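You operate a simulated robot arm through the tools that you are given. There is no shell and no other tool.

You run a simulated robot arm. Do the job below in one go: nothing can be reset, and whatever is moved stays where it is left.

TASK
Turn the four pots on top of the pot bench, tags to the aisle.
Fine: each stays on its square and keeps its tag.

Only the result counts: the job must be done as asked and must still hold three seconds after the hand-in. Knocking over, shifting, dropping, spilling or breaking anything else fails it.

THE ROBOT
A 6-joint arm with a fingered hand, fixed in place. Base frame: the origin is at the foot of the arm, x ahead of it, y to its left, z up; the work surface is at about z = 0.74. Readings come in m, rad, newtons and seconds.
It reaches about 1.346 m from its shoulder. Its first joint turns from -2.601 to 2.601 rad. Payload 3.5 kg.
Tool frame: the origin (TCP) lies between the finger pads and is the grasp point; the fingertips stand 0.026 m ahead of it; z points along the fingers, y is the line along which they close. The gripper opens to 0.132 m. The gripper's body begins 0.073 m behind the TCP. The gripper is a hand of 4 fingers: y runs from the thumb to the fingers, the wrist lies at [0, 0, -0.234] in the tool frame, and closing takes about 1.5 s.
Orientation is told as [roll, pitch, yaw] about the base's x, y, z axes, in that order, counted from this pose: with the fingers straight down and closing along the base's y, the tool's x points along the base's -x, its y along +y and its z along -z.

THE INTERFACE
- The arm moves only by the tool send_rows. Its argument "rows" is a list of rows, each a list of 6 numbers: the shift along the tool's x, y, z in m, then the turn, a rotation vector about the tool's x, y, z in rad. In form: [[x, y, z, wx, wy, wz], ...]. A call has 1 to 20 rows; each row shifts and turns the commanded pose from where the row before left it, along the tool's axes as they then stand. "claw" is the opening, from 0 (shut) to 1 (fully open), set as the call begins (left out, the last holds). A row lasts 0.2 s, in which the tool goes at most 0.05 m and 0.15 rad; a call with a longer step from one row to the next is refused whole, and so is a gripper value outside its range. Where a pose cannot be reached the arm comes as near as it can. A force on the tool above 40 N (or 10 N above the force at the start of the call, whichever is more), or a blocked arm, ends the call early, and 0.2 s more pass. The fingers move at their own pace (about 0.108 m/s each) and stop on an object; they squeeze with about 33 N. The grip force told is the motor's: it shows also when the fingers shut on nothing. Time passes only in rows, and 0.2 s behind the last, so rows that do not move let the fingers close. The reply holds the time, the measured pose of the TCP, the force on the tool along the base axes, the opening and the grip force, in the units named above and with some noise, with the torque about the TCP (base axes, N m) and any sound that the robot's microphone picked up.
- Cameras (640 x 400 px; columns grow to the right, rows downward): "scene" is fixed at [0.3963, -0.6488, 1.5491]; the picture's right is [0.98, 0.19, 0.00], its down [0.07, -0.34, -0.94] and it looks along [-0.18, 0.92, -0.34] (base axes); focal length 324 px, centre (320, 200). "wrist" rides on the gripper at [0.068, 0.002, -0.097] in the tool frame; the picture's right is [-0.03, 1.00, 0.00], its down [-0.82, -0.02, -0.58] and it looks along [-0.58, -0.01, 0.82] (tool axes); focal length 270 px, centre (320, 200). There is no depth. A picture from a camera that has moved, and an enlarged one, comes with that camera's place and axes in the base frame and with its lens. The place of the scene camera against the robot may be out by one fixed shift of up to 0.025 m in any direction.
- camera(camera): a new picture of that camera. The clock stands still meanwhile.
- slide_trunk(by): slides the trunk up (or, below 0, down) by that many m; the arm rides with it, the base frame stays. It gives what a move gives, with no picture.
- move_fingers(finger1, finger2, finger3, thumb_bend): sets how far each is bent, from 0 (flat) to 1 (curled in); at 0.3 the hand is open as for a grip, at 0.7 the pads meet at the TCP. One left out holds its place. A second passes; each finger stops where it meets its share of the squeeze, and holds until it gets a number again. A gripper value or a shape takes the hand back. It gives what a move gives, with no picture; readings hold the bend of each and the force on the fingers (four entries, about 0 where the hand has none), thumb and palm.
- set_grasp(shape): the hand has 4 fingers and takes this shape, open, in about a second: jaw (thumb against the fingers, like two jaws); tri (thumb and two fingers); tip (a fingertip pinch); poke (one finger out to press); point (the index stretched); flat (the hand flat); cup (the hand cupped); fist (a fist). The gripper value then closes the fingers along that shape, each until it touches; the sizes above hold for jaw. It gives what a move gives, with no picture.
- zoom(camera, box): a new picture of the part [left, top, right, bottom] of that camera's present view, enlarged. The clock stands still meanwhile.
- sign_off(): hands the job in; it is judged then, once.

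Nothing tells you positions but the pictures and the camera data. Unless the task says otherwise, let go and move clear before handing in.

The tools are called by a JSON object that holds its "method" and its "body". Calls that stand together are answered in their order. send_rows: Moves the arm, as the interface text tells. Its arguments: {"type":"object","properties":{"rows":{"type":"array","items":{"type":"array","items":{"type":"number"}}},"claw":{"type":"number"}},"required":["rows"]} The other tools are called the same way: slide_trunk (by) slides the trunk up or down; set_grasp (shape) gives the hand a shape; move_fingers (finger1, finger2, finger3, thumb_bend) moves the fingers one by one; camera (camera) takes a picture; zoom (camera, box) takes an enlarged picture of a part of a camera's view; sign_off () hands the job in.

At the start:

```text
t: 0.0
eef_pos: [0.1251, 0.7324, 0.9787]
ee_rot: [-0.001, 0.0, -0.001]
force: [-0.1, -0.3, 0.4]
moment: [0.0, -0.03, -0.04]
opening: 0.1317
finger_force: 0.0
shape: jaw
bend: [0.3, 0.3, 0.3, 0.3]
finger forces: [0.1, 0.1, 0.0, 0.0, 0.0, 0.0]
trunk travel left (down, up): [-0.877, 0.093]
```

scene: 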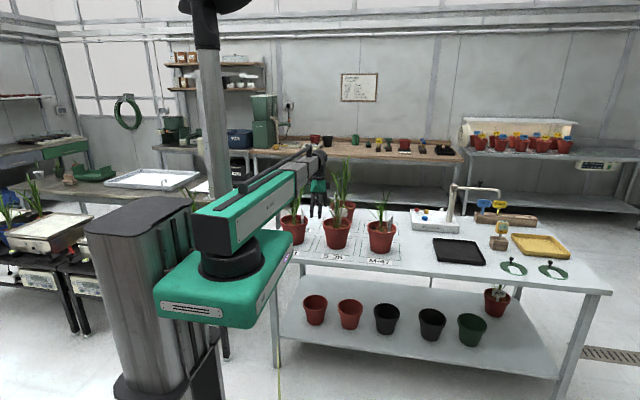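
wrist: 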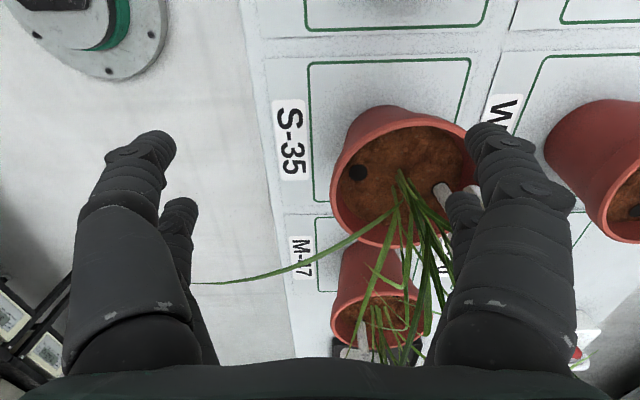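

I see a bench ahead of the arm with potted plants on marked squares, and the hand hovers near one edge of it. I'll look closer with enlarged views before moving anything.

{"method": "zoom", "body": {"camera": "scene", "box": [260, 150, 420, 280]}}

{"method": "zoom", "body": {"camera": "scene", "box": [400, 170, 620, 300]}}

{"method": "zoom", "body": {"camera": "wrist", "box": [230, 0, 640, 400]}}

{"method": "zoom", "body": {"camera": "scene", "box": [320, 50, 400, 120]}}

```text
3.08 times, centred on (340, 215) of scene
camera zoom: at [0.3963, -0.6488, 1.5491], right [0.98, 0.19, 0.0], down [0.07, -0.34, -0.94], along [-0.18, 0.92, -0.34], focal length 996 px, centre (258, 154)
```

zoom: 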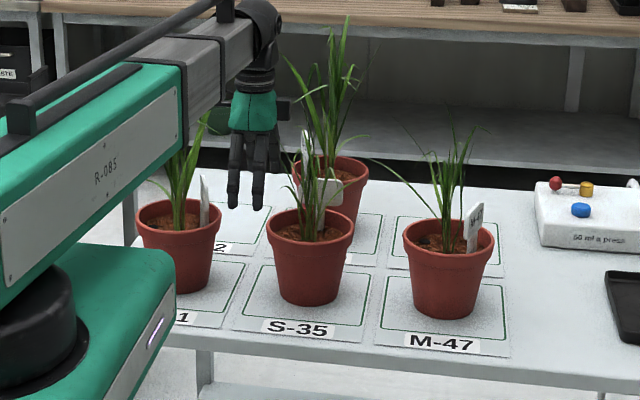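

```text
2.91 times, centred on (510, 235) of scene
camera zoom: at [0.3963, -0.6488, 1.5491], right [0.98, 0.19, 0.0], down [0.07, -0.34, -0.94], along [-0.18, 0.92, -0.34], focal length 942 px, centre (-233, 98)
```

zoom: 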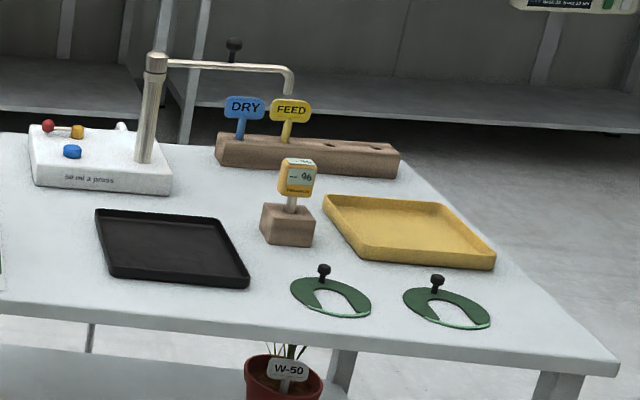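

```text
1.00 times, centred on (435, 200) of wrist (not enlarged: the box is as wide or as high as the picture)
camera zoom: at [0.0552, 0.7327, 1.0741], right [0.03, 1.0, 0.0], down [0.82, -0.02, 0.58], along [0.58, -0.01, -0.82], focal length 270 px, centre (205, 200)
```

zoom: 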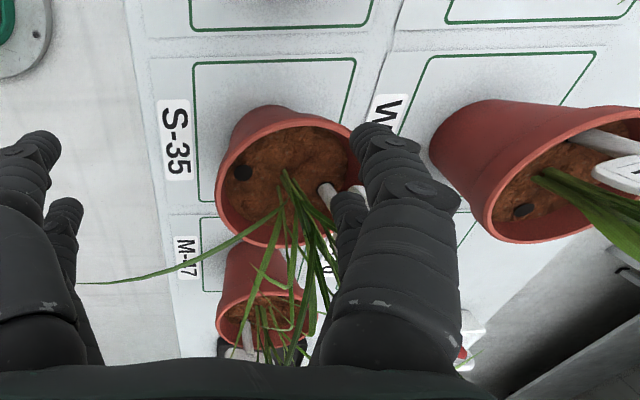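

```text
5.71 times, centred on (360, 85) of scene
camera zoom: at [0.3963, -0.6488, 1.5491], right [0.98, 0.19, 0.0], down [0.07, -0.34, -0.94], along [-0.18, 0.92, -0.34], focal length 1850 px, centre (91, 857)
```

zoom: 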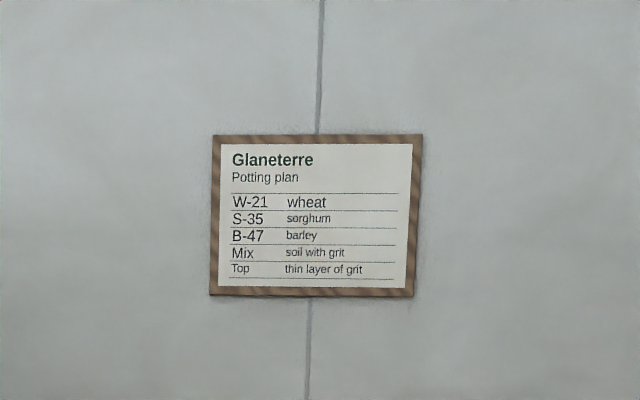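

The bench has six marked squares, with three pots in the front row and one behind. Each has a white tag stake, and I need to tell which side is the aisle, so I'll inspect the signs and tags in detail.

{"method": "zoom", "body": {"camera": "scene", "box": [265, 180, 345, 260]}}

{"method": "zoom", "body": {"camera": "scene", "box": [340, 185, 420, 275]}}

{"method": "zoom", "body": {"camera": "scene", "box": [560, 140, 640, 200]}}

{"method": "zoom", "body": {"camera": "scene", "box": [0, 160, 120, 310]}}

{"method": "zoom", "body": {"camera": "scene", "box": [260, 260, 640, 400]}}

{"method": "zoom", "body": {"camera": "scene", "box": [440, 100, 600, 200]}}

{"method": "zoom", "body": {"camera": "wrist", "box": [300, 60, 640, 270]}}

{"method": "zoom", "body": {"camera": "wrist", "box": [270, 220, 480, 380]}}

```text
5.00 times, centred on (305, 220) of scene
camera zoom: at [0.3963, -0.6488, 1.5491], right [0.98, 0.19, 0.0], down [0.07, -0.34, -0.94], along [-0.18, 0.92, -0.34], focal length 1619 px, centre (395, 100)
```

zoom: 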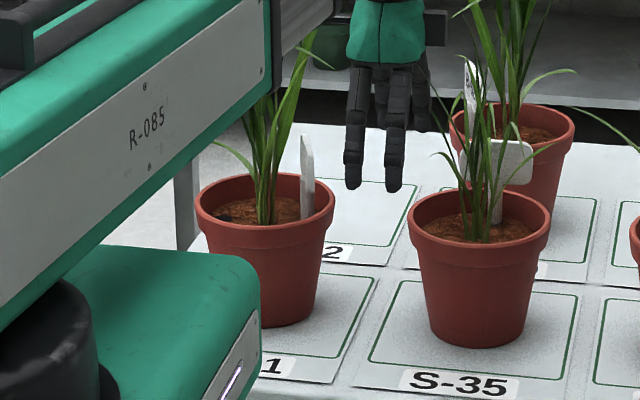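

```text
4.44 times, centred on (380, 230) of scene
camera zoom: at [0.3963, -0.6488, 1.5491], right [0.98, 0.19, 0.0], down [0.07, -0.34, -0.94], along [-0.18, 0.92, -0.34], focal length 1439 px, centre (53, 67)
```

zoom: 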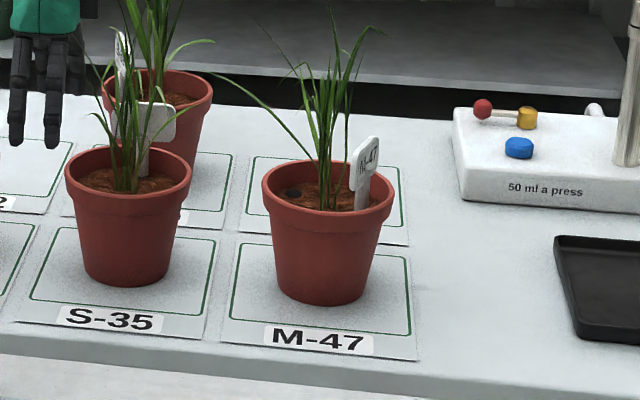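

```text
6.67 times, centred on (600, 170) of scene
camera zoom: at [0.3963, -0.6488, 1.5491], right [0.98, 0.19, 0.0], down [0.07, -0.34, -0.94], along [-0.18, 0.92, -0.34], focal length 2158 px, centre (-1547, 400)
```

zoom: 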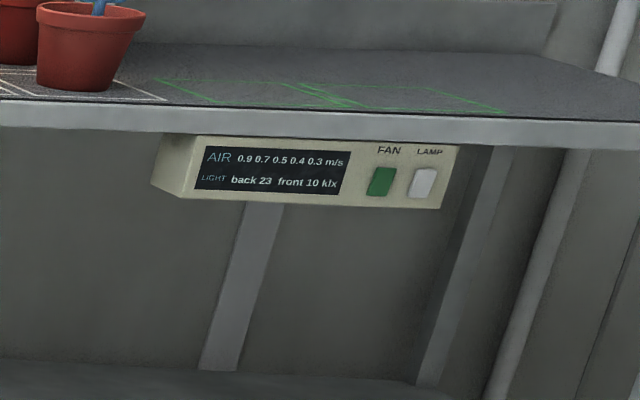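

```text
2.67 times, centred on (60, 235) of scene
camera zoom: at [0.3963, -0.6488, 1.5491], right [0.98, 0.19, 0.0], down [0.07, -0.34, -0.94], along [-0.18, 0.92, -0.34], focal length 863 px, centre (1013, 107)
```

zoom: 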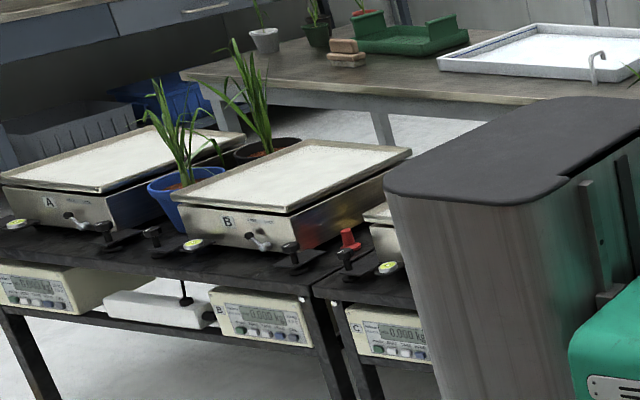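

```text
1.68 times, centred on (450, 330) of scene
camera zoom: at [0.3963, -0.6488, 1.5491], right [0.98, 0.19, 0.0], down [0.07, -0.34, -0.94], along [-0.18, 0.92, -0.34], focal length 545 px, centre (101, -19)
```

zoom: 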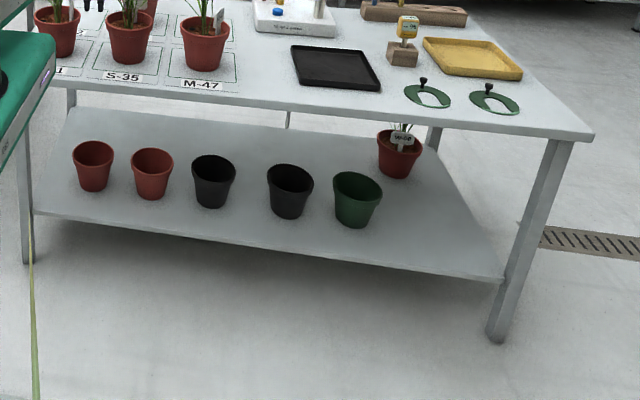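

```text
4.00 times, centred on (520, 150) of scene
camera zoom: at [0.3963, -0.6488, 1.5491], right [0.98, 0.19, 0.0], down [0.07, -0.34, -0.94], along [-0.18, 0.92, -0.34], focal length 1295 px, centre (-480, 400)
```

zoom: 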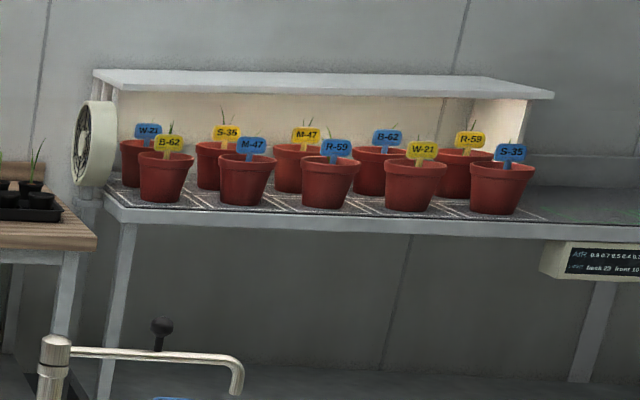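

```text
1.88 times, centred on (470, 165) of wrist
camera zoom: at [0.0552, 0.7327, 1.0741], right [0.03, 1.0, 0.0], down [0.82, -0.02, 0.58], along [0.58, -0.01, -0.82], focal length 509 px, centre (38, 266)
```

zoom: 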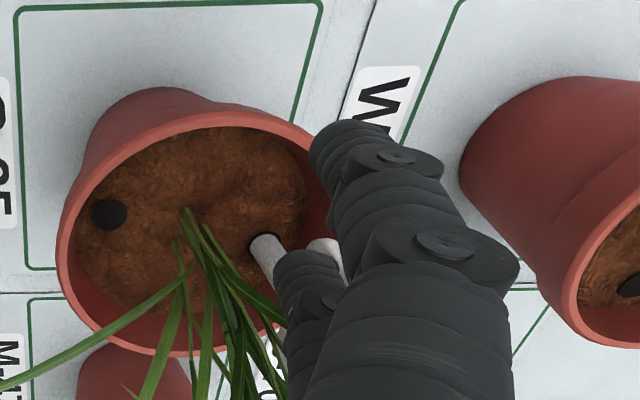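

```text
2.50 times, centred on (375, 300) of wrist
camera zoom: at [0.0552, 0.7327, 1.0741], right [0.03, 1.0, 0.0], down [0.82, -0.02, 0.58], along [0.58, -0.01, -0.82], focal length 676 px, centre (182, -50)
```

zoom: 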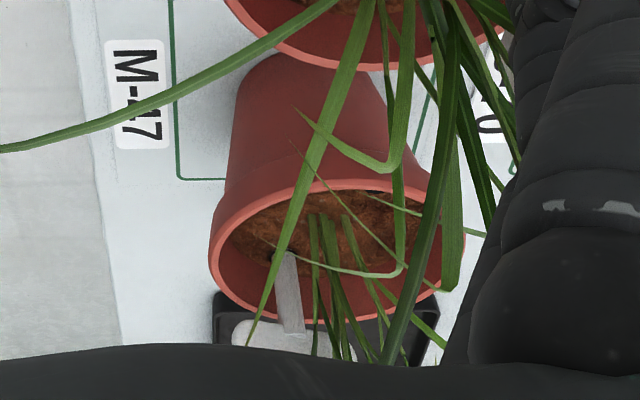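

The mats' printed labels all read from the -y side, where the robot stands, which suggests that side is the aisle. I'll check a few more details (floor markings, the lower-shelf tag) and then raise the hand for an overhead view of the pots.

{"method": "zoom", "body": {"camera": "scene", "box": [230, 280, 350, 400]}}

{"method": "zoom", "body": {"camera": "scene", "box": [470, 270, 530, 330]}}

{"method": "send_rows", "body": {"rows": [[0, 0, -0.04, 0, 0, 0], [0, 0, -0.04, 0, 0, 0], [0, 0, -0.04, 0, 0, 0], [0, 0, -0.04, 0, 0, 0], [0, 0, -0.04, 0, 0, 0]]}}

{"method": "camera", "body": {"camera": "wrist"}}

```text
3.33 times, centred on (290, 340) of scene
camera zoom: at [0.3963, -0.6488, 1.5491], right [0.98, 0.19, 0.0], down [0.07, -0.34, -0.94], along [-0.18, 0.92, -0.34], focal length 1079 px, centre (420, -267)
```

zoom: 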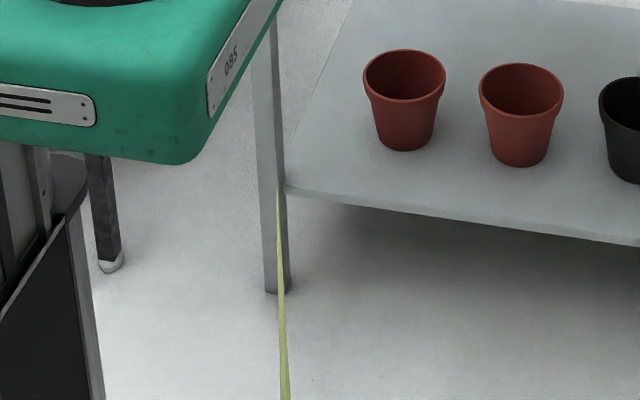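

```text
6.67 times, centred on (500, 300) of scene
camera zoom: at [0.3963, -0.6488, 1.5491], right [0.98, 0.19, 0.0], down [0.07, -0.34, -0.94], along [-0.18, 0.92, -0.34], focal length 2158 px, centre (-880, -467)
```

zoom: 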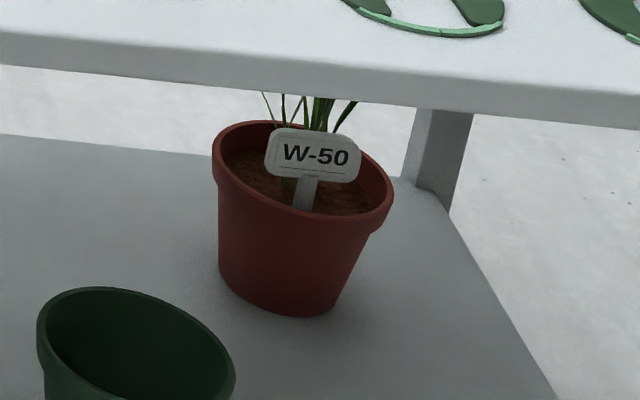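

```text
t: 1.2
eef_pos: [0.1234, 0.7323, 0.9778]
ee_rot: [0.0, 0.002, 0.001]
force: [0.1, -0.5, -0.3]
moment: [0.03, -0.02, 0.01]
opening: 0.132
finger_force: 0.1
shape: jaw
bend: [0.3, 0.3, 0.3, 0.3]
finger forces: [0.0, 0.0, 0.0, 0.0, 0.0, 0.1]
out of reach, approached as far as the arm can: row 1, 2, 3, 4, 5
trunk travel left (down, up): [-0.877, 0.093]
```

```text
taken
camera wrist: at [0.0552, 0.7327, 1.0741], right [0.03, 1.0, 0.0], down [0.82, -0.02, 0.58], along [0.58, -0.01, -0.82], focal length 270 px, centre (320, 200)
```

wrist: 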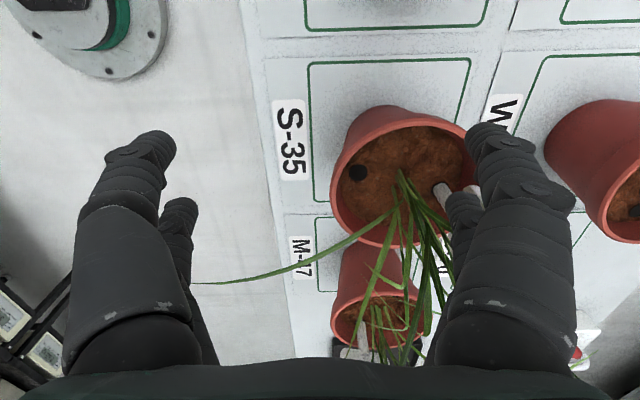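

The arm can't rise in this posture by its own joints, so I'll slide the trunk up a little for clearance and a better view.

{"method": "slide_trunk", "body": {"by": 0.09}}

{"method": "camera", "body": {"camera": "wrist"}}

{"method": "camera", "body": {"camera": "scene"}}

```text
t: 2.5
eef_pos: [0.1249, 0.7319, 1.0693]
ee_rot: [0.0, -0.001, 0.0]
force: [-0.6, -0.4, 0.6]
moment: [-0.02, 0.0, -0.01]
opening: 0.1317
finger_force: 0.1
shape: jaw
bend: [0.3, 0.3, 0.3, 0.3]
finger forces: [0.0, 0.0, 0.0, 0.0, 0.0, 0.1]
trunk travel left (down, up): [-0.967, 0.003]
```

```text
taken
camera wrist: at [0.0552, 0.7328, 1.164], right [0.03, 1.0, 0.0], down [0.82, -0.02, 0.58], along [0.58, -0.01, -0.82], focal length 270 px, centre (320, 200)
```

wrist: 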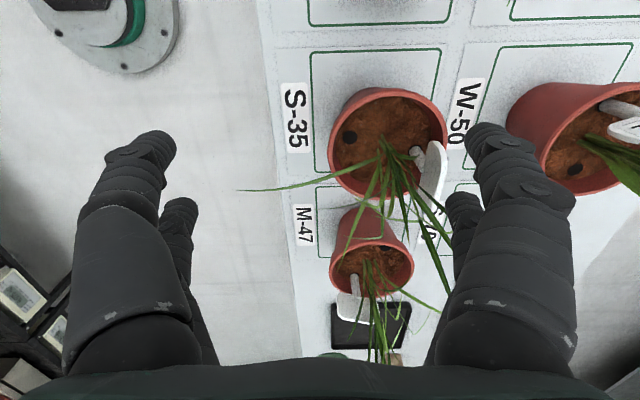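

```text
taken
```

scene: 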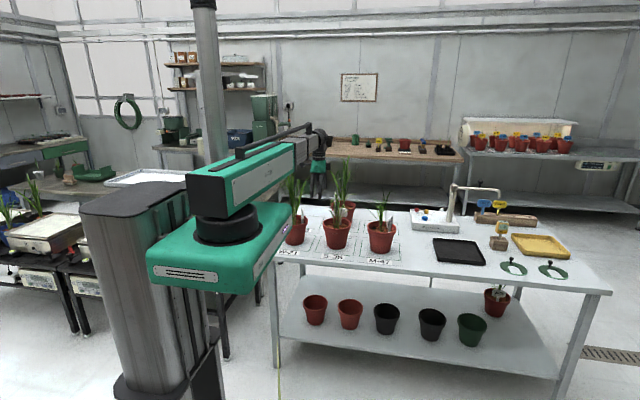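

The view shows the front row W-21, S-35, M-47 and W-50 behind; S-35's tag is at its far side with a dark hole opposite. I'll test how the arm moves before planning.

{"method": "send_rows", "body": {"rows": [[0, 0, 0.03, 0, 0, 0]]}}

{"method": "send_rows", "body": {"rows": [[0, -0.04, 0, 0, 0, 0], [0, -0.04, 0, 0, 0, 0], [0, -0.04, 0, 0, 0, 0]]}}

{"method": "send_rows", "body": {"rows": [[0, 0, -0.04, 0, 0, 0], [0, 0, -0.04, 0, 0, 0], [0, 0, -0.04, 0, 0, 0]]}}

{"method": "camera", "body": {"camera": "wrist"}}

```text
t: 2.9
eef_pos: [0.1246, 0.7315, 1.0682]
ee_rot: [0.0, -0.002, 0.0]
force: [-0.4, 0.8, 0.1]
moment: [0.01, 0.01, 0.03]
opening: 0.1317
finger_force: 0.1
shape: jaw
bend: [0.3, 0.3, 0.3, 0.3]
finger forces: [0.1, 0.0, 0.1, 0.1, 0.0, 0.0]
out of reach, approached as far as the arm can: row 1
trunk travel left (down, up): [-0.967, 0.003]
```

```text
t: 3.6
eef_pos: [0.1235, 0.6084, 1.0685]
ee_rot: [-0.001, 0.0, -0.002]
force: [0.4, -0.9, -0.4]
moment: [-0.05, 0.02, 0.02]
opening: 0.1322
finger_force: 0.1
shape: jaw
bend: [0.3, 0.3, 0.3, 0.3]
finger forces: [0.1, 0.1, 0.1, 0.1, 0.0, 0.1]
trunk travel left (down, up): [-0.967, 0.003]
```

```text
t: 4.5
eef_pos: [0.1247, 0.6094, 1.0678]
ee_rot: [0.001, -0.001, -0.001]
force: [0.2, 0.0, 0.4]
moment: [0.02, 0.0, -0.02]
opening: 0.1317
finger_force: 0.0
shape: jaw
bend: [0.3, 0.3, 0.3, 0.3]
finger forces: [0.1, 0.1, 0.0, 0.0, 0.1, 0.1]
out of reach, approached as far as the arm can: row 1, 2, 3
trunk travel left (down, up): [-0.967, 0.003]
```

```text
taken
camera wrist: at [0.0548, 0.6112, 1.1641], right [0.03, 1.0, 0.0], down [0.82, -0.02, 0.58], along [0.58, -0.01, -0.82], focal length 270 px, centre (320, 200)
```

wrist: 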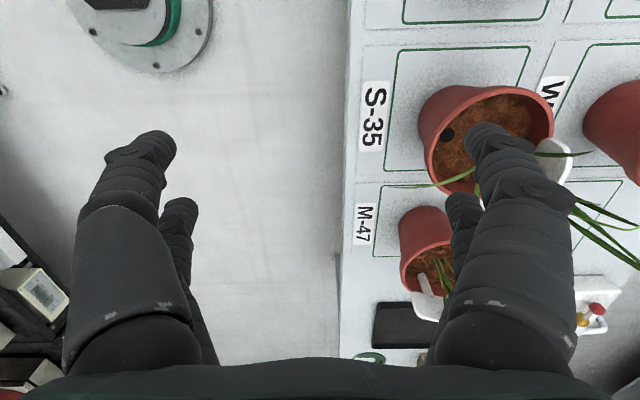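

The arm behaves like a SCARA: height comes from the trunk and tilt, while x, y and yaw are free. I'll move the hand over the front-left to view W-21 from above.

{"method": "send_rows", "body": {"rows": [[0.045, 0, 0, 0, 0, 0], [0.045, 0, 0, 0, 0, 0], [0.045, 0, 0, 0, 0, 0], [0.045, 0, 0, 0, 0, 0], [0.045, 0, 0, 0, 0, 0], [0.045, 0, 0, 0, 0, 0], [0.03, 0.03, 0, 0, 0, 0], [0, 0.04, 0, 0, 0, 0], [0, 0.04, 0, 0, 0, 0], [0, 0.04, 0, 0, 0, 0], [0, 0.04, 0, 0, 0, 0]]}}

{"method": "camera", "body": {"camera": "wrist"}}

{"method": "camera", "body": {"camera": "scene"}}

```text
t: 6.8
eef_pos: [-0.1737, 0.8029, 1.0682]
ee_rot: [0.0, 0.001, 0.0]
force: [0.5, 0.0, 0.3]
moment: [-0.01, 0.02, -0.01]
opening: 0.1318
finger_force: 0.1
shape: jaw
bend: [0.3, 0.3, 0.3, 0.3]
finger forces: [0.0, 0.0, 0.0, 0.0, 0.1, 0.2]
trunk travel left (down, up): [-0.967, 0.003]
```

```text
taken
camera wrist: at [-0.2434, 0.8034, 1.1639], right [0.02, 1.0, 0.0], down [0.82, -0.02, 0.58], along [0.58, -0.01, -0.82], focal length 270 px, centre (320, 200)
```

wrist: 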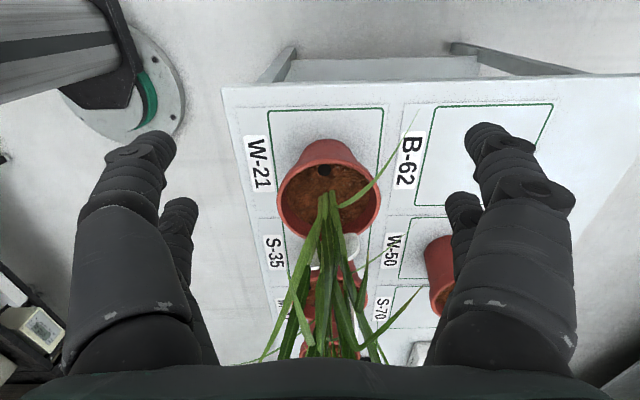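

```text
taken
```

scene: 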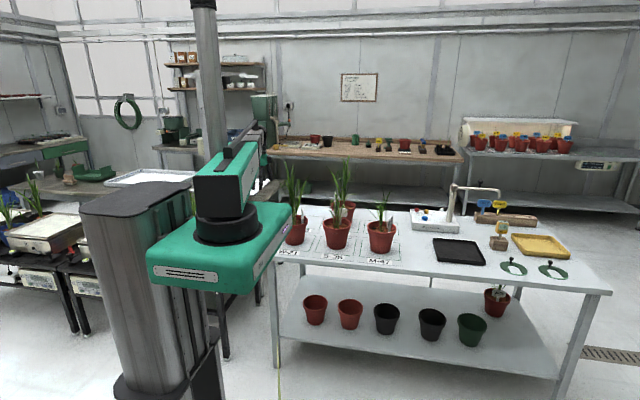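

W-21's tag is on its +x side with the hole at -x. I'll zoom to measure it, then view the others.

{"method": "zoom", "body": {"camera": "wrist", "box": [220, 90, 420, 290]}}

{"method": "send_rows", "body": {"rows": [[-0.045, 0, 0, 0, 0, 0], [-0.045, 0, 0, 0, 0, 0], [-0.045, 0, 0, 0, 0, 0], [-0.045, 0, 0, 0, 0, 0], [-0.045, 0, 0, 0, 0, 0]]}}

{"method": "camera", "body": {"camera": "wrist"}}

{"method": "zoom", "body": {"camera": "wrist", "box": [220, 60, 460, 280]}}

{"method": "send_rows", "body": {"rows": [[-0.045, 0, 0, 0, 0, 0], [-0.045, 0, 0, 0, 0, 0], [-0.045, 0, 0, 0, 0, 0], [-0.045, 0, 0, 0, 0, 0], [-0.045, 0, 0, 0, 0, 0]]}}

{"method": "camera", "body": {"camera": "wrist"}}

{"method": "zoom", "body": {"camera": "wrist", "box": [220, 60, 460, 280]}}

```text
2.00 times, centred on (320, 190) of wrist
camera zoom: at [-0.2434, 0.8034, 1.1639], right [0.02, 1.0, 0.0], down [0.82, -0.02, 0.58], along [0.58, -0.01, -0.82], focal length 541 px, centre (320, 220)
```

zoom: 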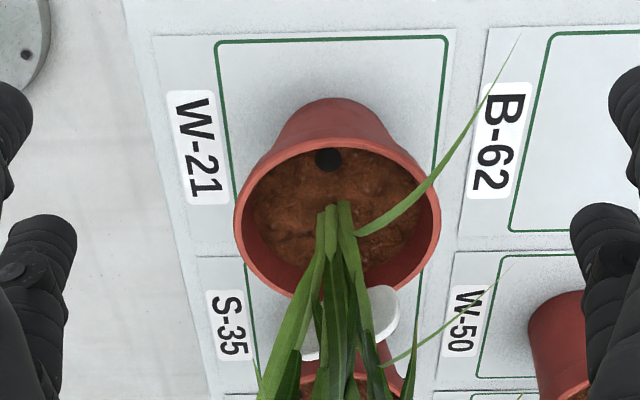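

```text
t: 8.1
eef_pos: [0.051, 0.8008, 1.0681]
ee_rot: [-0.001, -0.001, 0.0]
force: [-0.3, -0.2, 0.5]
moment: [-0.01, 0.01, 0.01]
opening: 0.1317
finger_force: 0.1
shape: jaw
bend: [0.3, 0.3, 0.3, 0.3]
finger forces: [0.0, 0.0, 0.1, 0.0, 0.0, 0.1]
trunk travel left (down, up): [-0.967, 0.003]
```

```text
taken
camera wrist: at [-0.018, 0.8017, 1.1641], right [0.03, 1.0, 0.0], down [0.82, -0.02, 0.58], along [0.58, -0.01, -0.82], focal length 270 px, centre (320, 200)
```

wrist: 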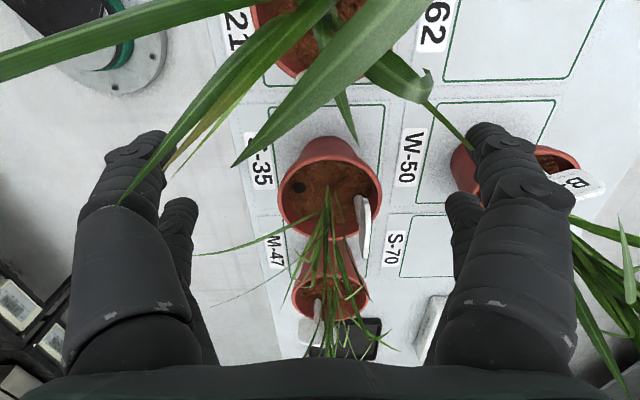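

```text
1.82 times, centred on (340, 170) of wrist
camera zoom: at [-0.018, 0.8017, 1.1641], right [0.03, 1.0, 0.0], down [0.82, -0.02, 0.58], along [0.58, -0.01, -0.82], focal length 491 px, centre (284, 254)
```

zoom: 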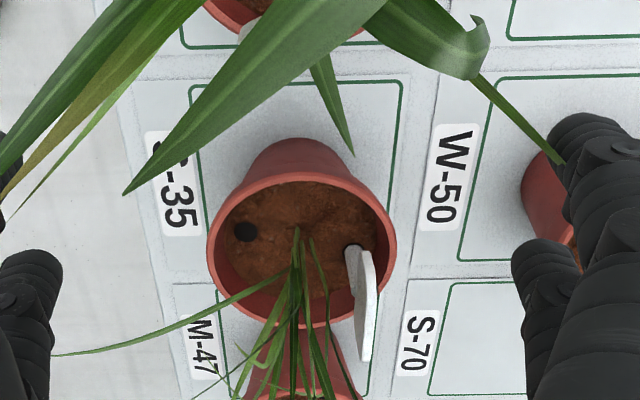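

```text
t: 9.2
eef_pos: [0.2759, 0.7998, 1.0692]
ee_rot: [0.0, 0.0, 0.0]
force: [-0.8, 0.0, 0.5]
moment: [-0.02, 0.02, -0.01]
opening: 0.1319
finger_force: 0.1
shape: jaw
bend: [0.3, 0.3, 0.3, 0.3]
finger forces: [0.1, 0.0, 0.1, 0.1, 0.0, 0.0]
trunk travel left (down, up): [-0.967, 0.003]
```

```text
taken
camera wrist: at [0.2059, 0.8006, 1.1641], right [0.03, 1.0, 0.0], down [0.82, -0.02, 0.58], along [0.58, -0.01, -0.82], focal length 270 px, centre (320, 200)
```

wrist: 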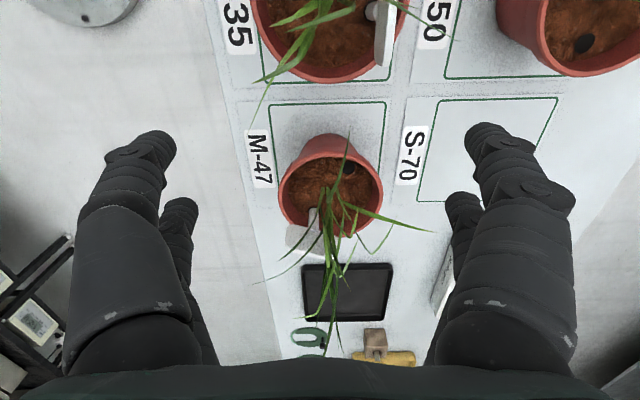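

```text
1.82 times, centred on (340, 170) of wrist
camera zoom: at [0.2059, 0.8006, 1.1641], right [0.03, 1.0, 0.0], down [0.82, -0.02, 0.58], along [0.58, -0.01, -0.82], focal length 491 px, centre (284, 254)
```

zoom: 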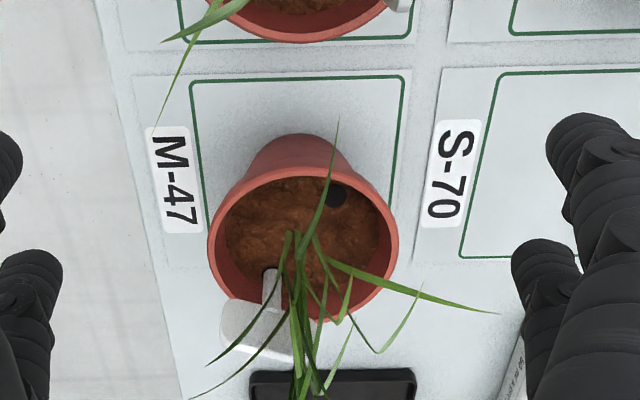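

Pots sit near (-0.03, 0.81), (0.19, 0.81) and (0.41, 0.81), with rims at about z 0.86; tag azimuths are roughly +8°, +77° and -37°. Next I'll view W-50 in the back row.

{"method": "send_rows", "body": {"rows": [[0.02, 0.045, 0, 0, 0, 0], [0.045, 0.02, 0, 0, 0, 0], [0.04, 0.04, 0, 0, 0, 0], [0.04, 0.04, 0, 0, 0, 0], [0.03, 0.04, 0, 0, 0, 0], [0.03, 0.04, 0, 0, 0, 0], [0.02, 0.04, 0, 0, 0, 0]]}}

{"method": "camera", "body": {"camera": "wrist"}}

{"method": "zoom", "body": {"camera": "wrist", "box": [220, 60, 460, 280]}}

{"method": "camera", "body": {"camera": "scene"}}

```text
refused: row 3 steps farther than a row can; nothing moved
```

```text
taken
camera wrist: at [0.2059, 0.8006, 1.1641], right [0.03, 1.0, 0.0], down [0.82, -0.02, 0.58], along [0.58, -0.01, -0.82], focal length 270 px, centre (320, 200)
```

wrist: 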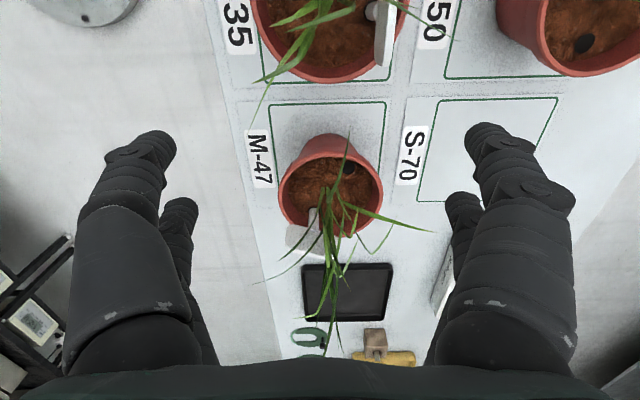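

```text
1.82 times, centred on (340, 170) of wrist
camera zoom: at [0.2059, 0.8006, 1.1641], right [0.03, 1.0, 0.0], down [0.82, -0.02, 0.58], along [0.58, -0.01, -0.82], focal length 491 px, centre (284, 254)
```

zoom: 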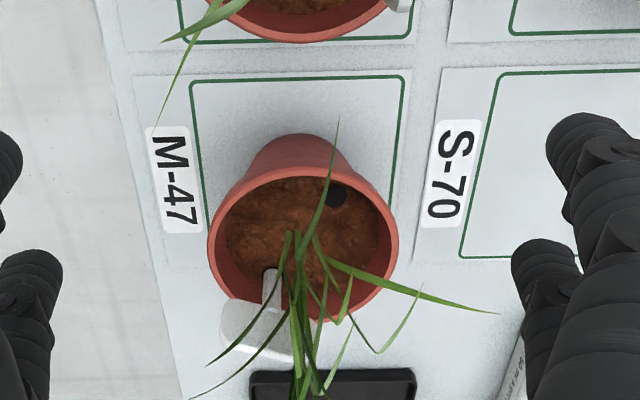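

```text
taken
```

scene: 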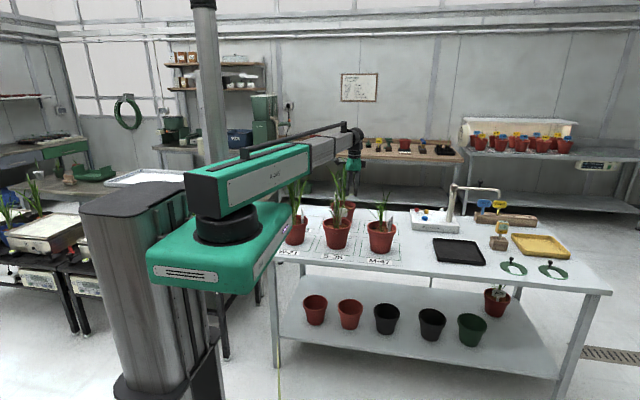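

One diagonal row was too long; I'll resend with shorter steps to get over W-50.

{"method": "send_rows", "body": {"rows": [[0.02, 0.04, 0, 0, 0, 0], [0.03, 0.035, 0, 0, 0, 0], [0.03, 0.035, 0, 0, 0, 0], [0.03, 0.035, 0, 0, 0, 0], [0.03, 0.035, 0, 0, 0, 0], [0.03, 0.035, 0, 0, 0, 0], [0.03, 0.035, 0, 0, 0, 0], [0.025, 0, 0, 0, 0, 0]]}}

{"method": "camera", "body": {"camera": "wrist"}}

{"method": "zoom", "body": {"camera": "wrist", "box": [220, 60, 460, 280]}}

{"method": "camera", "body": {"camera": "scene"}}

```text
t: 11.1
eef_pos: [0.0493, 1.0529, 1.0688]
ee_rot: [-0.001, -0.001, 0.0]
force: [-0.4, 0.4, -0.7]
moment: [-0.01, -0.05, -0.02]
opening: 0.132
finger_force: 0.1
shape: jaw
bend: [0.3, 0.3, 0.3, 0.3]
finger forces: [0.0, 0.0, 0.0, 0.1, 0.0, 0.0]
trunk travel left (down, up): [-0.967, 0.003]
```

```text
taken
camera wrist: at [-0.02, 1.0544, 1.1641], right [0.03, 1.0, 0.0], down [0.82, -0.02, 0.58], along [0.58, -0.02, -0.82], focal length 270 px, centre (320, 200)
```

wrist: 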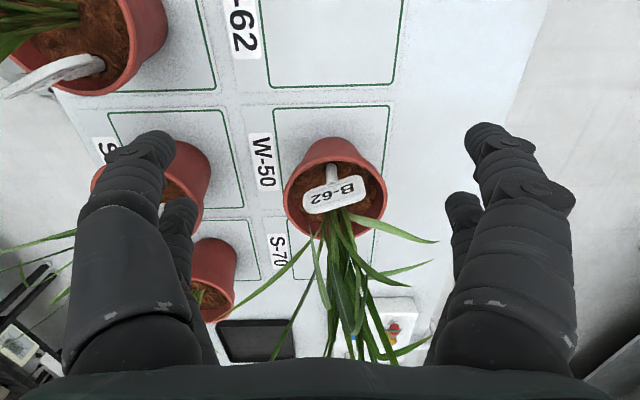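

```text
1.82 times, centred on (340, 170) of wrist
camera zoom: at [-0.02, 1.0544, 1.1641], right [0.03, 1.0, 0.0], down [0.82, -0.02, 0.58], along [0.58, -0.02, -0.82], focal length 491 px, centre (284, 254)
```

zoom: 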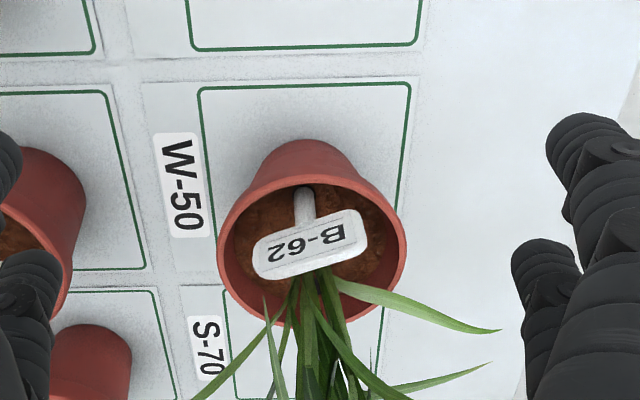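

```text
taken
```

scene: 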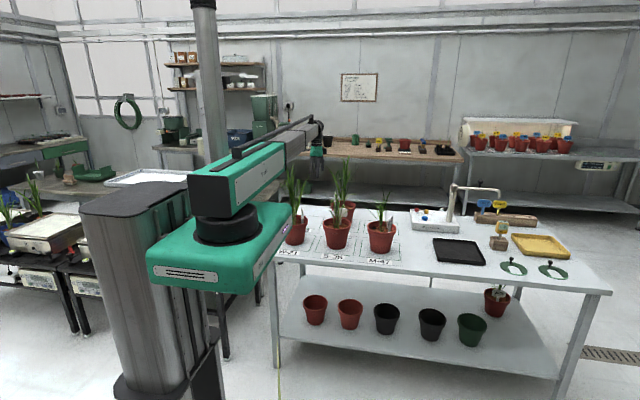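

The pot on the W-50 square carries tag B-62; the order says each stays on its own square with its own tag, so I leave that pairing alone. I'll zoom in tightly to measure its tag's facing direction.

{"method": "zoom", "body": {"camera": "wrist", "box": [270, 120, 400, 250]}}

{"method": "zoom", "body": {"camera": "scene", "box": [275, 170, 395, 270]}}

{"method": "zoom", "body": {"camera": "wrist", "box": [0, 0, 200, 130]}}

```text
3.08 times, centred on (335, 185) of wrist
camera zoom: at [-0.02, 1.0544, 1.1641], right [0.03, 1.0, 0.0], down [0.82, -0.02, 0.58], along [0.58, -0.02, -0.82], focal length 832 px, centre (274, 246)
```

zoom: 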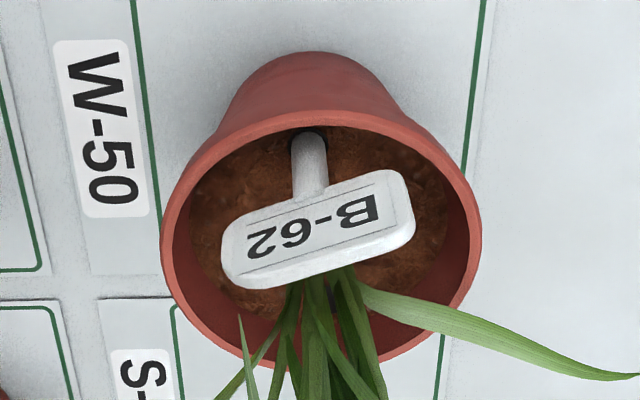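

```text
4.00 times, centred on (335, 220) of scene
camera zoom: at [0.3963, -0.6488, 1.5491], right [0.98, 0.19, 0.0], down [0.07, -0.34, -0.94], along [-0.18, 0.92, -0.34], focal length 1295 px, centre (260, 120)
```

zoom: 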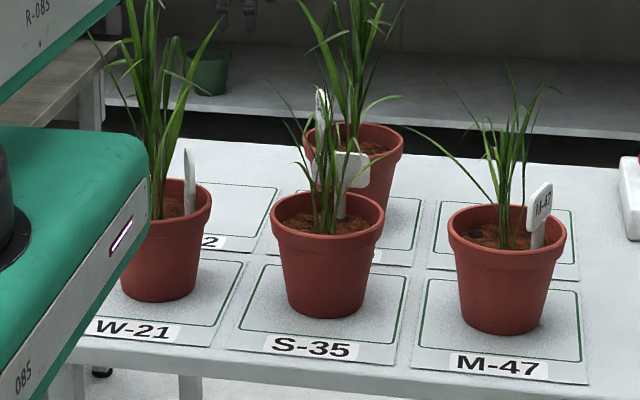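

```text
3.08 times, centred on (100, 65) of wrist
camera zoom: at [-0.02, 1.0544, 1.1641], right [0.03, 1.0, 0.0], down [0.82, -0.02, 0.58], along [0.58, -0.02, -0.82], focal length 832 px, centre (997, 615)
```

zoom: 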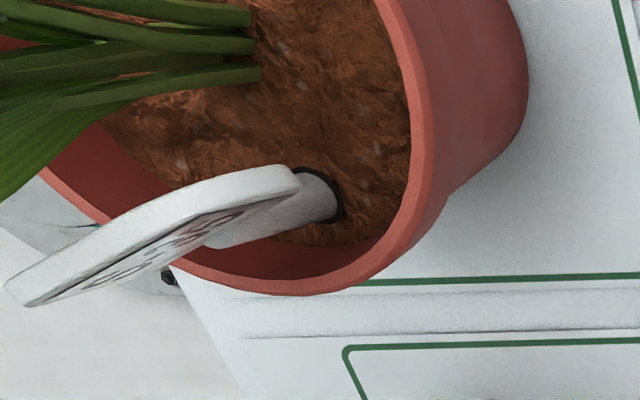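

Tag faces may not be exactly radial, so I'll measure each from a better angle. I'll move between rows, yaw the hand -90° and view S-35's tag from behind, which also tests the wrist's yaw range.

{"method": "send_rows", "body": {"rows": [[0, -0.045, 0, 0, 0, 0], [0, -0.045, 0, 0, 0, 0], [-0.045, 0, 0, 0, 0, 0], [-0.045, 0, 0, 0, 0, 0], [-0.045, 0, 0, 0, 0, 0], [0, 0, 0, 0, 0, 0.1428], [0, 0, 0, 0, 0, 0.1428], [0, 0, 0, 0, 0, 0.1428], [0, 0, 0, 0, 0, 0.1428], [0, 0, 0, 0, 0, 0.1428], [0, 0, 0, 0, 0, 0.1428], [0, 0, 0, 0, 0, 0.1428], [0, 0, 0, 0, 0, 0.1428], [0, 0, 0, 0, 0, 0.1428], [0, 0, 0, 0, 0, 0.1428], [0, 0, 0, 0, 0, 0.1428]]}}

{"method": "camera", "body": {"camera": "wrist"}}

{"method": "zoom", "body": {"camera": "wrist", "box": [220, 60, 460, 280]}}

```text
t: 14.4
eef_pos: [0.187, 0.9586, 1.0672]
ee_rot: [0.001, 0.001, -1.572]
force: [-0.6, 0.0, -0.9]
moment: [-0.03, 0.01, 0.0]
opening: 0.1319
finger_force: 0.2
shape: jaw
bend: [0.3, 0.3, 0.3, 0.3]
finger forces: [0.0, 0.0, 0.1, 0.1, 0.0, 0.1]
trunk travel left (down, up): [-0.967, 0.003]
```

```text
taken
camera wrist: at [0.1859, 1.0269, 1.1641], right [1.0, -0.03, 0.0], down [-0.02, -0.82, 0.58], along [-0.02, -0.58, -0.82], focal length 270 px, centre (320, 200)
```

wrist: 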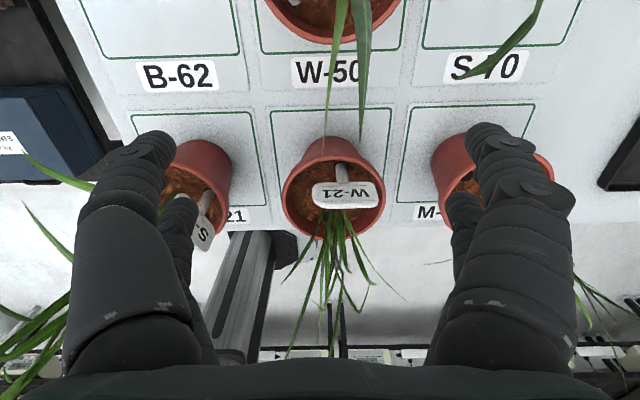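

```text
1.82 times, centred on (340, 170) of wrist
camera zoom: at [0.1859, 1.0269, 1.1641], right [1.0, -0.03, 0.0], down [-0.02, -0.82, 0.58], along [-0.02, -0.58, -0.82], focal length 491 px, centre (284, 254)
```

zoom: 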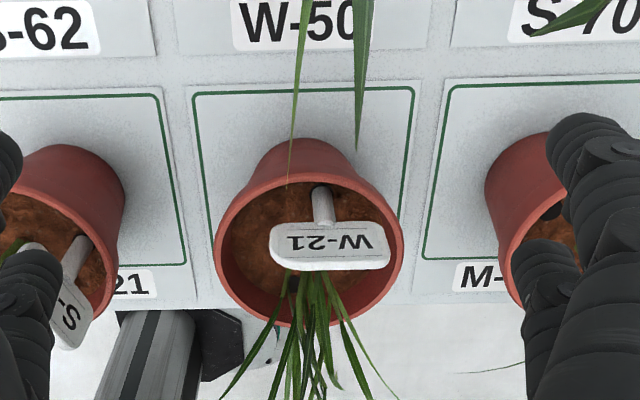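

The S-35 square's pot carries tag W-21 (again, left as is) and its face points to +y at about 90°, 13° off from the stake's position angle. I'll zoom on the W-21 square's pot and then check M-47's tag from this side.

{"method": "zoom", "body": {"camera": "wrist", "box": [110, 120, 260, 270]}}

{"method": "send_rows", "body": {"rows": [[0, 0.045, 0, 0, 0, 0], [0, 0.045, 0, 0, 0, 0], [0, 0.045, 0, 0, 0, 0], [0, 0.045, 0, 0, 0, 0], [0, 0.045, 0, 0, 0, 0], [0, 0.045, 0, 0, 0, 0]]}}

{"method": "camera", "body": {"camera": "wrist"}}

{"method": "zoom", "body": {"camera": "wrist", "box": [200, 100, 400, 290]}}

```text
2.67 times, centred on (185, 195) of wrist
camera zoom: at [0.1859, 1.0269, 1.1641], right [1.0, -0.03, 0.0], down [-0.02, -0.82, 0.58], along [-0.02, -0.58, -0.82], focal length 721 px, centre (680, 213)
```

zoom: 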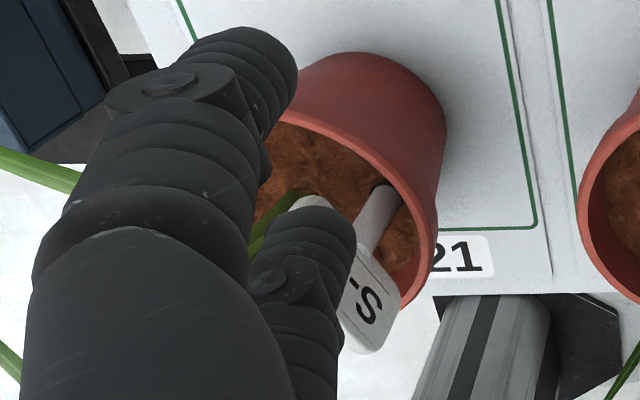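

```text
t: 15.8
eef_pos: [0.4558, 0.9594, 1.067]
ee_rot: [0.001, -0.001, -1.571]
force: [-0.4, 0.7, -1.2]
moment: [0.0, -0.02, -0.03]
opening: 0.132
finger_force: 0.2
shape: jaw
bend: [0.3, 0.3, 0.3, 0.3]
finger forces: [0.1, 0.1, 0.1, 0.1, 0.0, 0.0]
trunk travel left (down, up): [-0.967, 0.003]
```

```text
taken
camera wrist: at [0.4557, 1.0277, 1.164], right [1.0, -0.02, 0.0], down [-0.02, -0.82, 0.58], along [-0.01, -0.58, -0.82], focal length 270 px, centre (320, 200)
```

wrist: 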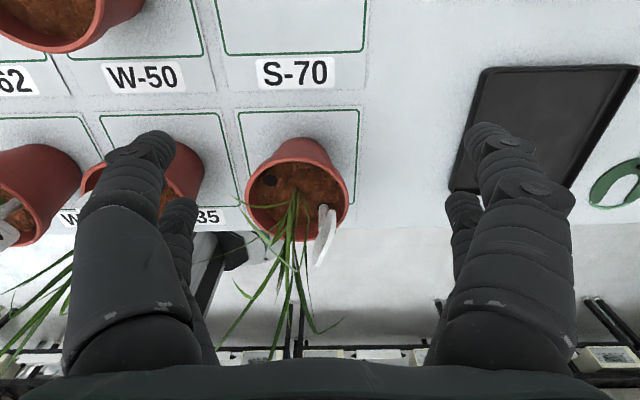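

```text
2.11 times, centred on (300, 195) of wrist
camera zoom: at [0.4557, 1.0277, 1.164], right [1.0, -0.02, 0.0], down [-0.02, -0.82, 0.58], along [-0.01, -0.58, -0.82], focal length 569 px, centre (362, 210)
```

zoom: 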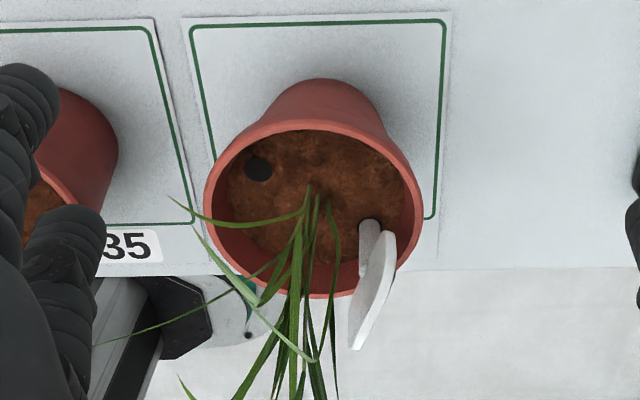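

I'll yaw to about 180° and view M-47's tag face-on from +x, which also probes the wrist range.

{"method": "send_rows", "body": {"rows": [[0, 0, 0, 0, 0, 0.1428], [0, 0, 0, 0, 0, 0.1428], [0, 0, 0, 0, 0, 0.1428], [0, 0, 0, 0, 0, 0.1428], [0, 0, 0, 0, 0, 0.1428], [0, 0, 0, 0, 0, 0.1428], [0, 0, 0, 0, 0, 0.1428], [0, 0, 0, 0, 0, 0.1428], [0, 0, 0, 0, 0, 0.1428], [0, 0, 0, 0, 0, 0.1428], [0, 0, 0, 0, 0, 0.1428], [0.03, 0.035, 0, 0, 0, 0], [0.03, 0.035, 0, 0, 0, 0], [0.03, 0.035, 0, 0, 0, 0], [0.02, 0.04, 0, 0, 0, 0], [0, 0.015, 0, 0, 0, 0]]}}

{"method": "camera", "body": {"camera": "wrist"}}

{"method": "zoom", "body": {"camera": "wrist", "box": [240, 110, 400, 260]}}

```text
t: 19.2
eef_pos: [0.5652, 0.7988, 1.0686]
ee_rot: [-0.002, -0.001, -3.139]
force: [0.1, -0.2, -0.4]
moment: [0.01, 0.01, -0.02]
opening: 0.1319
finger_force: 0.1
shape: jaw
bend: [0.3, 0.3, 0.3, 0.3]
finger forces: [0.0, 0.1, 0.0, 0.1, 0.1, 0.0]
trunk travel left (down, up): [-0.967, 0.003]
```

```text
taken
camera wrist: at [0.6329, 0.7969, 1.1642], right [-0.02, -1.0, 0.0], down [-0.82, 0.02, 0.58], along [-0.58, 0.01, -0.82], focal length 270 px, centre (320, 200)
```

wrist: 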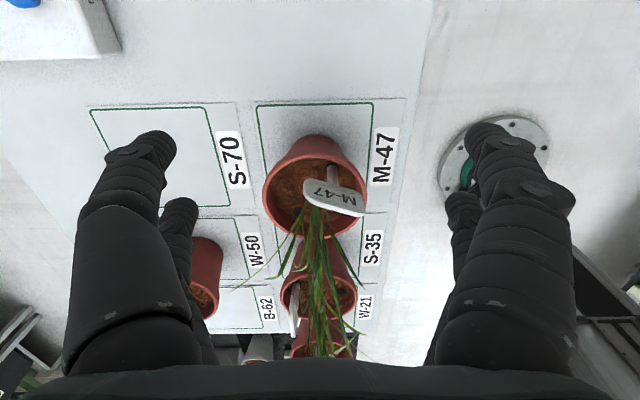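

```text
2.67 times, centred on (320, 185) of wrist
camera zoom: at [0.6329, 0.7969, 1.1642], right [-0.02, -1.0, 0.0], down [-0.82, 0.02, 0.58], along [-0.58, 0.01, -0.82], focal length 721 px, centre (320, 240)
```

zoom: 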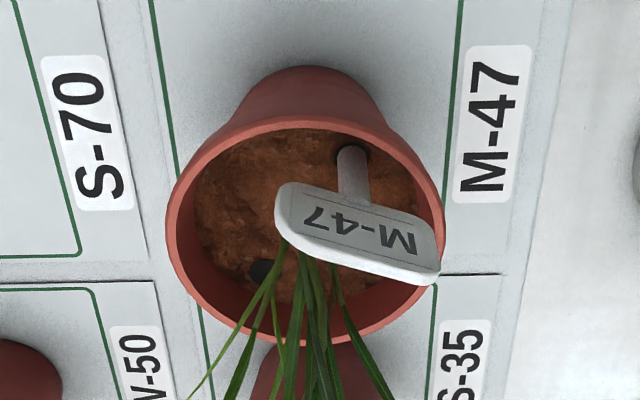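

M-47's tag faces about -20°, so it needs about -70°. Now a look at the W-21 square's tag from +x, travelling along the corridor between rows.

{"method": "send_rows", "body": {"rows": [[0, -0.045, 0, 0, 0, 0], [0, -0.045, 0, 0, 0, 0], [0, -0.03, 0, 0, 0, 0], [-0.045, 0, 0, 0, 0, 0], [-0.045, 0, 0, 0, 0, 0], [-0.045, 0, 0, 0, 0, 0], [-0.045, 0, 0, 0, 0, 0], [-0.045, 0, 0, 0, 0, 0], [-0.045, 0, 0, 0, 0, 0], [-0.045, 0, 0, 0, 0, 0], [-0.045, 0, 0, 0, 0, 0], [-0.045, 0, 0, 0, 0, 0], [-0.045, 0, 0, 0, 0, 0]]}}

{"method": "camera", "body": {"camera": "wrist"}}

{"method": "zoom", "body": {"camera": "wrist", "box": [340, 110, 500, 260]}}

```text
t: 22.1
eef_pos: [0.1348, 0.9168, 1.0679]
ee_rot: [0.0, -0.008, -3.106]
force: [0.5, -0.2, -0.3]
moment: [0.0, -0.02, 0.02]
opening: 0.1322
finger_force: 0.1
shape: jaw
bend: [0.3, 0.3, 0.3, 0.3]
finger forces: [0.0, 0.1, 0.0, 0.1, 0.0, 0.1]
out of reach, approached as far as the arm can: row 13
trunk travel left (down, up): [-0.967, 0.003]
```

```text
taken
camera wrist: at [0.2025, 0.9169, 1.1635], right [0.01, -1.0, 0.0], down [-0.81, -0.01, 0.59], along [-0.59, -0.01, -0.81], focal length 270 px, centre (320, 200)
```

wrist: 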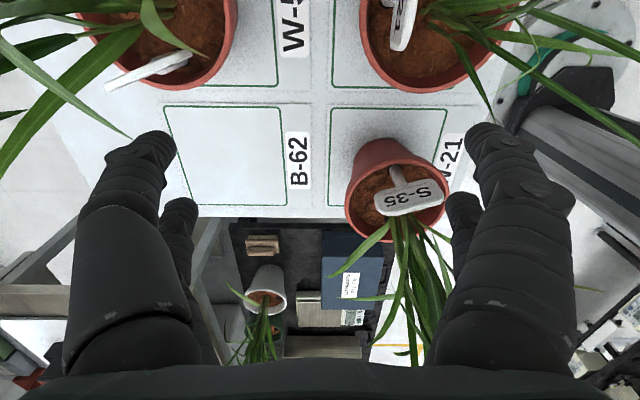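

```text
2.67 times, centred on (420, 185) of wrist
camera zoom: at [0.2025, 0.9169, 1.1635], right [0.01, -1.0, 0.0], down [-0.81, -0.01, 0.59], along [-0.59, -0.01, -0.81], focal length 721 px, centre (53, 240)
```

zoom: 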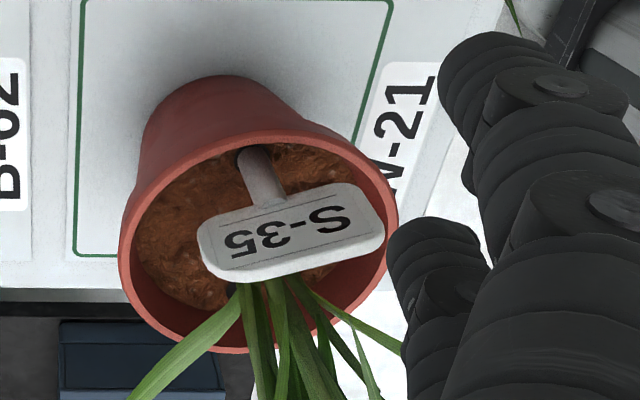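

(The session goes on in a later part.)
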